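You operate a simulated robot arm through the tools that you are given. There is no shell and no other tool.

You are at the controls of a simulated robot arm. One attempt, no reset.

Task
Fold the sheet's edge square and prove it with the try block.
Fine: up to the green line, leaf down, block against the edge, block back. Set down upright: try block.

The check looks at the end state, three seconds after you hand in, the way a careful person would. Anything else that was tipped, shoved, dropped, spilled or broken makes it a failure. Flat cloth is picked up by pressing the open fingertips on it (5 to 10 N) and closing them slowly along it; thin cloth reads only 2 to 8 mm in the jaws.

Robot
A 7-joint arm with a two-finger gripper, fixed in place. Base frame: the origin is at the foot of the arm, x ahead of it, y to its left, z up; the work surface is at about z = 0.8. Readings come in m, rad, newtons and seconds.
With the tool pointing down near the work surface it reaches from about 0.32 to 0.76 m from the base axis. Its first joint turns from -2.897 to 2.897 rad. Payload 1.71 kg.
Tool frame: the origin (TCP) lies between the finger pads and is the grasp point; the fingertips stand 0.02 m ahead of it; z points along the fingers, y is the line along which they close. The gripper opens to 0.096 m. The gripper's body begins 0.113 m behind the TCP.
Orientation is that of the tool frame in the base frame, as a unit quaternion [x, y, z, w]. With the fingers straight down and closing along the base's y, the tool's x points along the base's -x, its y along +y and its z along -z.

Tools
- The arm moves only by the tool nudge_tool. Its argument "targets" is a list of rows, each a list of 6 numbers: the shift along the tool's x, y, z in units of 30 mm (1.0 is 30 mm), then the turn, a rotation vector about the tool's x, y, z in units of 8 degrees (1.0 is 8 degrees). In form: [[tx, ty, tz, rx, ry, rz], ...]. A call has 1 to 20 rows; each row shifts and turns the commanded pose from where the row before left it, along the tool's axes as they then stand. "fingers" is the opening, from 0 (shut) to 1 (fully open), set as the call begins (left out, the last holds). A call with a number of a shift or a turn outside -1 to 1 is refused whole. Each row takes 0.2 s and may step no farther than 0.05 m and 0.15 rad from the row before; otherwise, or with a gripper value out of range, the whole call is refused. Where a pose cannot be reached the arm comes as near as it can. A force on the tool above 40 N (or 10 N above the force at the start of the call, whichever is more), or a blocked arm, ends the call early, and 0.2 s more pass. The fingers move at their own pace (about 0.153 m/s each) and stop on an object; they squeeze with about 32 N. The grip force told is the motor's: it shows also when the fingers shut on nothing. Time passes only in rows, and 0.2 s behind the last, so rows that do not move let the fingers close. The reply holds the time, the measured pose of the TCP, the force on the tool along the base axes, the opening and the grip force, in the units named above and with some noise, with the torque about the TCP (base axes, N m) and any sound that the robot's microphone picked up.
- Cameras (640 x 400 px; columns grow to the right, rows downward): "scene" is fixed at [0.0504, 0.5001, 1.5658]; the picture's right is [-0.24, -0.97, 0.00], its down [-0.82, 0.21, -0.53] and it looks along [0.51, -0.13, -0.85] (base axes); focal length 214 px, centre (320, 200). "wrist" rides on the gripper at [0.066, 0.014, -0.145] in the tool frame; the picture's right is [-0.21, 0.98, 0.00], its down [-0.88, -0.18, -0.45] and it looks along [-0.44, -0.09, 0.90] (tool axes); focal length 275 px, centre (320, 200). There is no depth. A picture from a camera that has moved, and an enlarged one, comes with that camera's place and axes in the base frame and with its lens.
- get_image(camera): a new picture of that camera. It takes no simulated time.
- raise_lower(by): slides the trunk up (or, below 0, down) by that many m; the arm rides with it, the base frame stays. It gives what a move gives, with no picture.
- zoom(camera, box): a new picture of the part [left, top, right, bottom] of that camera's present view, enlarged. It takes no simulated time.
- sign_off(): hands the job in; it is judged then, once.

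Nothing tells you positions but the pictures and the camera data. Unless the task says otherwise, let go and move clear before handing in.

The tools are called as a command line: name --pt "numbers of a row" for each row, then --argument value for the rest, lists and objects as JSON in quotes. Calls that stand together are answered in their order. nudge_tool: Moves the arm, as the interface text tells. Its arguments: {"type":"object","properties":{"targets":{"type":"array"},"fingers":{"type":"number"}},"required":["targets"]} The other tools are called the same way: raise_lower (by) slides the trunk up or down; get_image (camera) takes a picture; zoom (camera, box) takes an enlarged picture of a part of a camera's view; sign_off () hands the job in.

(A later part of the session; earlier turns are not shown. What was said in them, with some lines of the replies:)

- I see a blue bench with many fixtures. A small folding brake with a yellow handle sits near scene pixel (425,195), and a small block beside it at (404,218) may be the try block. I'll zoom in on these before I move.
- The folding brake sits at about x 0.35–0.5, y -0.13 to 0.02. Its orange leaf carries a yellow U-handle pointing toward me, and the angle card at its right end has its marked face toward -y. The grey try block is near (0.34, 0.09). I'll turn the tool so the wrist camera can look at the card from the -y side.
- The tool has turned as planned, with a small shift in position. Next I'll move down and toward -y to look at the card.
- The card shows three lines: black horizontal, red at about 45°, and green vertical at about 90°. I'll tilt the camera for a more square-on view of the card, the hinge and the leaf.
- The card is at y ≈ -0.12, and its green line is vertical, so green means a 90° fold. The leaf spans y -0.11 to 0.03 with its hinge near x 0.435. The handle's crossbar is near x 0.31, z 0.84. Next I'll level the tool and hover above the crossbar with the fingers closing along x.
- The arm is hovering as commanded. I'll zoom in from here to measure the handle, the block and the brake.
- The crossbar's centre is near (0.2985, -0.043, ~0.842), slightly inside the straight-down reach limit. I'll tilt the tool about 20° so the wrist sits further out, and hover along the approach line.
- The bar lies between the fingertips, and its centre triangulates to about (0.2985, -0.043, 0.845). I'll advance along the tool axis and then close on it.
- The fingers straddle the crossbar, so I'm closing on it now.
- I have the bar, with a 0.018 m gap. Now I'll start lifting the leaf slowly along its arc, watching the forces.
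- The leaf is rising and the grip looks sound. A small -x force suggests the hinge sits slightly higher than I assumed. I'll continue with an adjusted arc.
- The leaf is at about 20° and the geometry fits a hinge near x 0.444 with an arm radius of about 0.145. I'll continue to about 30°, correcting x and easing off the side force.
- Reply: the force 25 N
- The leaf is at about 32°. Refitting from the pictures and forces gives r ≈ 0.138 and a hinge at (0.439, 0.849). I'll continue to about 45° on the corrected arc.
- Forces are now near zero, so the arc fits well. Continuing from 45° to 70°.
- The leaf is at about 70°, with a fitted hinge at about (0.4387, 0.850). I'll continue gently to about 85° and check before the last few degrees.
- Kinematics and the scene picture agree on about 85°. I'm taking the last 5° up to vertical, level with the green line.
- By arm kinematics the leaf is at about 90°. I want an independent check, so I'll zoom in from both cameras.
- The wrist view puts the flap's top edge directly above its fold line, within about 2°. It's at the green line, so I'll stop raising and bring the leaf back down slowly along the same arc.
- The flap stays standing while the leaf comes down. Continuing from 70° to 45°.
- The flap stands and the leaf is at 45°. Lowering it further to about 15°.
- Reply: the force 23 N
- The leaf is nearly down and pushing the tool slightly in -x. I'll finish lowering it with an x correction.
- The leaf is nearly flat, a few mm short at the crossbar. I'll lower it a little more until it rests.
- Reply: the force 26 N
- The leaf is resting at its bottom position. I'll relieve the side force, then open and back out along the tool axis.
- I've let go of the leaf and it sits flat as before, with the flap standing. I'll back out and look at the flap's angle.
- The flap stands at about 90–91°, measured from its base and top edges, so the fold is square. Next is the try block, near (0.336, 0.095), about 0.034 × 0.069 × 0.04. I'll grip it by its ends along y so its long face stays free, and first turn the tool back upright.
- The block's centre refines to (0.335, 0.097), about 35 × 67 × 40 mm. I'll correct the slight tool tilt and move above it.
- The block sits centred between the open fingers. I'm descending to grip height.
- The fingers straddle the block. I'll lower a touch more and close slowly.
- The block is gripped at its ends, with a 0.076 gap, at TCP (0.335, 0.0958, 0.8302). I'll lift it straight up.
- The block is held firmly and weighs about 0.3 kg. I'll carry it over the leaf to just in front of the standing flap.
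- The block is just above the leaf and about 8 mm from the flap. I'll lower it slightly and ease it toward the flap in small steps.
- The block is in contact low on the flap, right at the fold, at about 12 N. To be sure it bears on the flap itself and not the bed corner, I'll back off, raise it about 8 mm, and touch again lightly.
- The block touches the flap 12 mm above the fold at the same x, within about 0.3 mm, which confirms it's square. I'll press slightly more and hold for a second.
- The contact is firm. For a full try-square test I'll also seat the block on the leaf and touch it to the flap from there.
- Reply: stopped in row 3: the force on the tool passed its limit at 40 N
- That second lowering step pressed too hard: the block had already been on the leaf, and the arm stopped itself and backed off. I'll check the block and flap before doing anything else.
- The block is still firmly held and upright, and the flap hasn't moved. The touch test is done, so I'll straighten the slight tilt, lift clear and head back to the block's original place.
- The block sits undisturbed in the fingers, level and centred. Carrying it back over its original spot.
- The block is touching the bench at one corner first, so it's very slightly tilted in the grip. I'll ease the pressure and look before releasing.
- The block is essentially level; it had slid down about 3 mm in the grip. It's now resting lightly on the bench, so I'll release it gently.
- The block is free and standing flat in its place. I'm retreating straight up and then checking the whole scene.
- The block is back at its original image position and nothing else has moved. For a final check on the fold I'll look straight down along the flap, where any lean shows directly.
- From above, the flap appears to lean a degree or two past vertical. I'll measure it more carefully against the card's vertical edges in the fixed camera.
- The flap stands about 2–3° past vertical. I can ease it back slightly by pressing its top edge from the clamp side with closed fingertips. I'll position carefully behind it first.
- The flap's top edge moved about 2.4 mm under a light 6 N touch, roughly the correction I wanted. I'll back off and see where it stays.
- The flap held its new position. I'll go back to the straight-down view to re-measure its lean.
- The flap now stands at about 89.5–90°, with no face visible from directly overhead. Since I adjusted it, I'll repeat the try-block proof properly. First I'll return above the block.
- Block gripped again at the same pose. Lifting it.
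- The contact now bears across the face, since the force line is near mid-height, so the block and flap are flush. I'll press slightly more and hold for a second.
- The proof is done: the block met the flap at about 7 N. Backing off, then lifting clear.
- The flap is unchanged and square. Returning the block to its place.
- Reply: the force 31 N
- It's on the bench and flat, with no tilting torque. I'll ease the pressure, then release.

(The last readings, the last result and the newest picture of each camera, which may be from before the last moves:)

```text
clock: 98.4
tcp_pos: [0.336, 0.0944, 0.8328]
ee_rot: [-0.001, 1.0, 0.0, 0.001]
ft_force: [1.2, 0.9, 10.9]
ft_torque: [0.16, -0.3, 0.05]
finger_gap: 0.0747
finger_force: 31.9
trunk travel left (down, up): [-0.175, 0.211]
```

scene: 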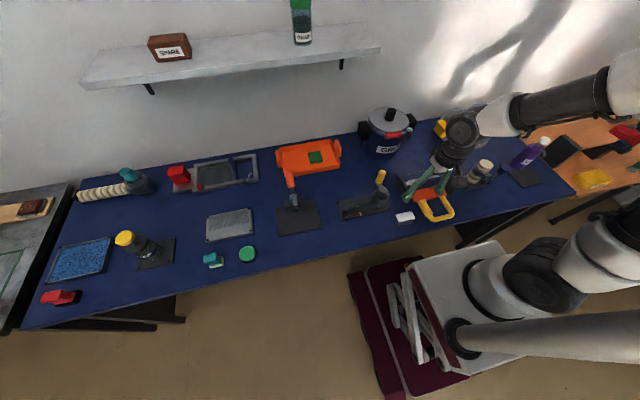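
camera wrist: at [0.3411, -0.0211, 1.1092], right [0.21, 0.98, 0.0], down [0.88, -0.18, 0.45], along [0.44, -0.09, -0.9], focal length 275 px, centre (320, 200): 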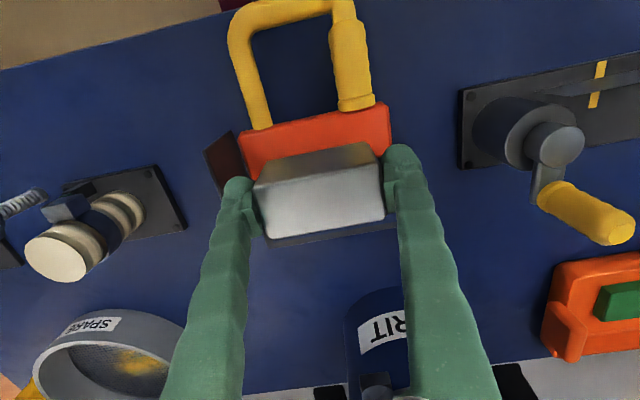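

nudge_tool --pt "0 0 -0.01 0 0 0" --pt "0 0 0 0 0 0"

nudge_tool --pt "0 0 0 0 0 0" --pt "0 0 0 0 0 0" --fingers 0.82

nudge_tool --pt "0 0 0 0 0 0" --pt "0 0 0 0 0 0" --fingers 1.0

zoom --camera "wrist" --box '[190, 110, 470, 270]'

```text
clock: 99.0
tcp_pos: [0.3366, 0.0944, 0.8329]
ee_rot: [0.0, 1.0, -0.001, 0.0]
ft_force: [0.5, 1.0, -0.2]
ft_torque: [0.17, -0.07, -0.01]
finger_gap: 0.0746
finger_force: 32.3
trunk travel left (down, up): [-0.175, 0.211]
```

```text
clock: 99.6
tcp_pos: [0.3352, 0.096, 0.8326]
ee_rot: [0.0, 1.0, 0.0, 0.0]
ft_force: [0.2, -0.1, -0.2]
ft_torque: [-0.01, 0.02, 0.0]
finger_gap: 0.0788
finger_force: 0.1
trunk travel left (down, up): [-0.175, 0.211]
```

```text
clock: 100.2
tcp_pos: [0.3352, 0.0956, 0.8337]
ee_rot: [0.0, 1.0, -0.001, 0.0]
ft_force: [-0.2, -0.9, 0.3]
ft_torque: [-0.01, -0.02, 0.02]
finger_gap: 0.0958
finger_force: 0.0
trunk travel left (down, up): [-0.175, 0.211]
```

```text
2.29 times, centred on (330, 190) of wrist
camera zoom: at [0.2701, 0.1084, 0.9773], right [0.21, 0.98, 0.0], down [0.88, -0.18, 0.45], along [0.44, -0.09, -0.9], focal length 629 px, centre (297, 223)
```

zoom: 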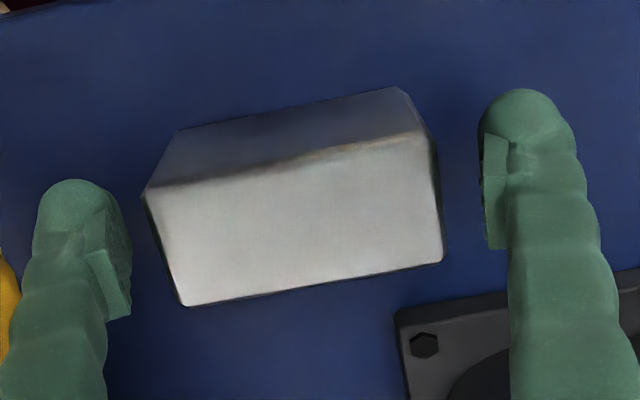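

The block stands flat and free between the open fingers. I'm retreating straight up, then moving clear for a final look.

nudge_tool --pt "0 0 -0.3 0 0 0" --pt "0 0 -0.7 0 0 0" --pt "0 0 -0.9 0 0 0" --pt "0 0 -0.9 0 0 0" --pt "0 0 -0.9 0 0 0" --pt "0 0 -0.9 0 0 0" --pt "0 0 -0.9 0 0 0" --pt "-0.714 -0.602 0 0 0 0" --pt "-0.714 -0.602 0 0 0 0" --pt "-0.714 -0.602 0 0 0 0" --pt "-0.714 -0.602 0 0 0 0" --pt "-0.714 -0.602 0 0 0 0" --pt "-0.714 -0.602 0 0 0 0" --pt "-0.714 -0.602 0 0 0 0" --pt "-0.714 -0.602 0 0 0 0" --pt "0 0 0 0 0 0"

zoom --camera "scene" --box '[380, 150, 480, 230]'

zoom --camera "wrist" --box '[205, 0, 445, 150]'

get_image --camera "scene"

```text
clock: 103.6
tcp_pos: [0.509, -0.0487, 0.9977]
ee_rot: [0.0, 1.0, 0.001, 0.002]
ft_force: [1.0, 0.1, -0.4]
ft_torque: [-0.02, 0.0, -0.02]
finger_gap: 0.096
finger_force: 0.0
trunk travel left (down, up): [-0.175, 0.211]
```

```text
5.00 times, centred on (430, 190) of scene
camera zoom: at [0.0504, 0.5001, 1.5658], right [-0.24, -0.97, 0.0], down [-0.82, 0.21, -0.53], along [0.51, -0.13, -0.85], focal length 1072 px, centre (-230, 250)
```

zoom: 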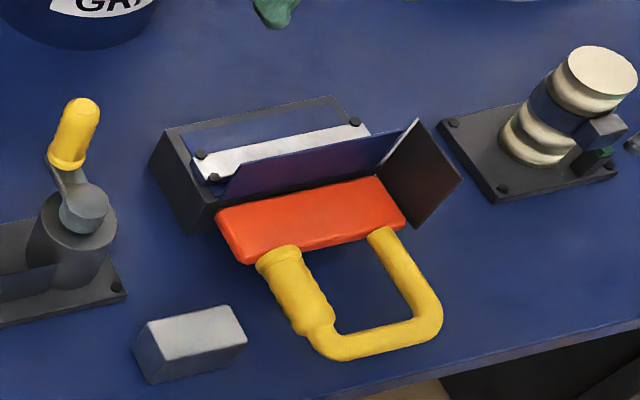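

```text
2.67 times, centred on (325, 75) of wrist
camera zoom: at [0.4419, -0.0356, 1.1415], right [0.21, 0.98, 0.0], down [0.88, -0.18, 0.45], along [0.44, -0.09, -0.9], focal length 734 px, centre (307, 533)
```

zoom: 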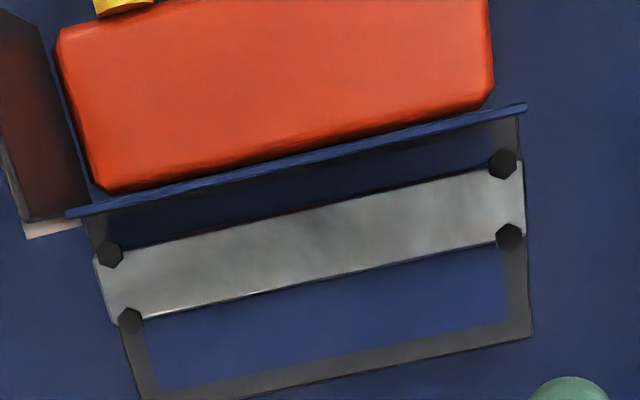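

```text
taken
```

scene: 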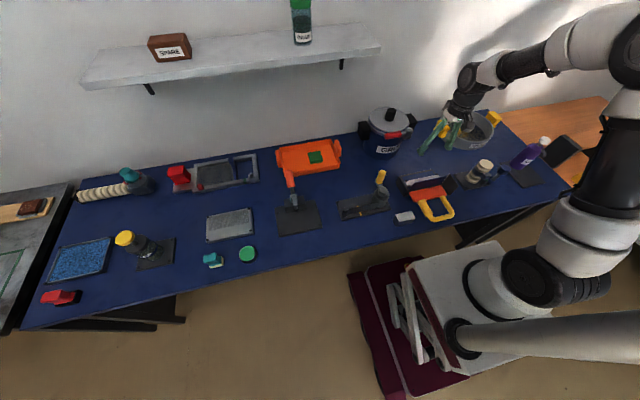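

Everything is in place. The flap is edge-on from above, so it's square. The leaf is down, the block stands upright in its original spot, and nothing else has moved. I'll lift the arm a little further clear and then hand in.

nudge_tool --pt "0 0 -0.8 0 0 0" --pt "0 0 -0.8 0 0 0" --pt "0 0 -0.8 0 0 0" --pt "0 0 0 0 0 0"

zoom --camera "scene" --box '[380, 150, 480, 230]'

```text
clock: 104.6
tcp_pos: [0.5072, -0.0486, 1.0715]
ee_rot: [0.0, 1.0, 0.0, 0.001]
ft_force: [0.0, 0.4, -0.3]
ft_torque: [-0.03, 0.0, -0.03]
finger_gap: 0.0959
finger_force: 0.1
trunk travel left (down, up): [-0.175, 0.211]
```

```text
5.00 times, centred on (430, 190) of scene
camera zoom: at [0.0504, 0.5001, 1.5658], right [-0.24, -0.97, 0.0], down [-0.82, 0.21, -0.53], along [0.51, -0.13, -0.85], focal length 1072 px, centre (-230, 250)
```

zoom: 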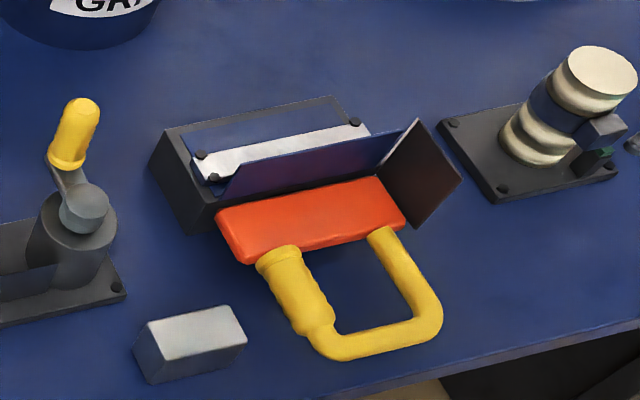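

The arm is clear, the flap is folded square, the leaf is down and the try block is upright in its place. I'm handing in.

sign_off

```text
The job is handed in.
```

I folded the sheet's edge to about 90°, the leaf is back down, and the try block stands upright where it started. The job is handed in, and I haven't seen the check's result.

- **Fold:** I raised the leaf to the green line and lowered it gently. The flap came out about 2–3° past vertical, so I pressed its top edge back with closed fingertips. My last readings put it at about 89.5–90°, to within about 1°.
- **Block proof:** I did this twice, because the first time was before that correction. The second time the block met the corrected flap at about 7 N, and the flap did not move.
- **One slip:** during the first proof I pressed the block too hard onto the leaf, and the arm stopped itself at its 40 N limit. The block slid about 3 mm in the grip but stayed held. The pictures afterward showed the flap and leaf unmoved.

The final pictures show nothing else on the bench moved, and the arm is clear.
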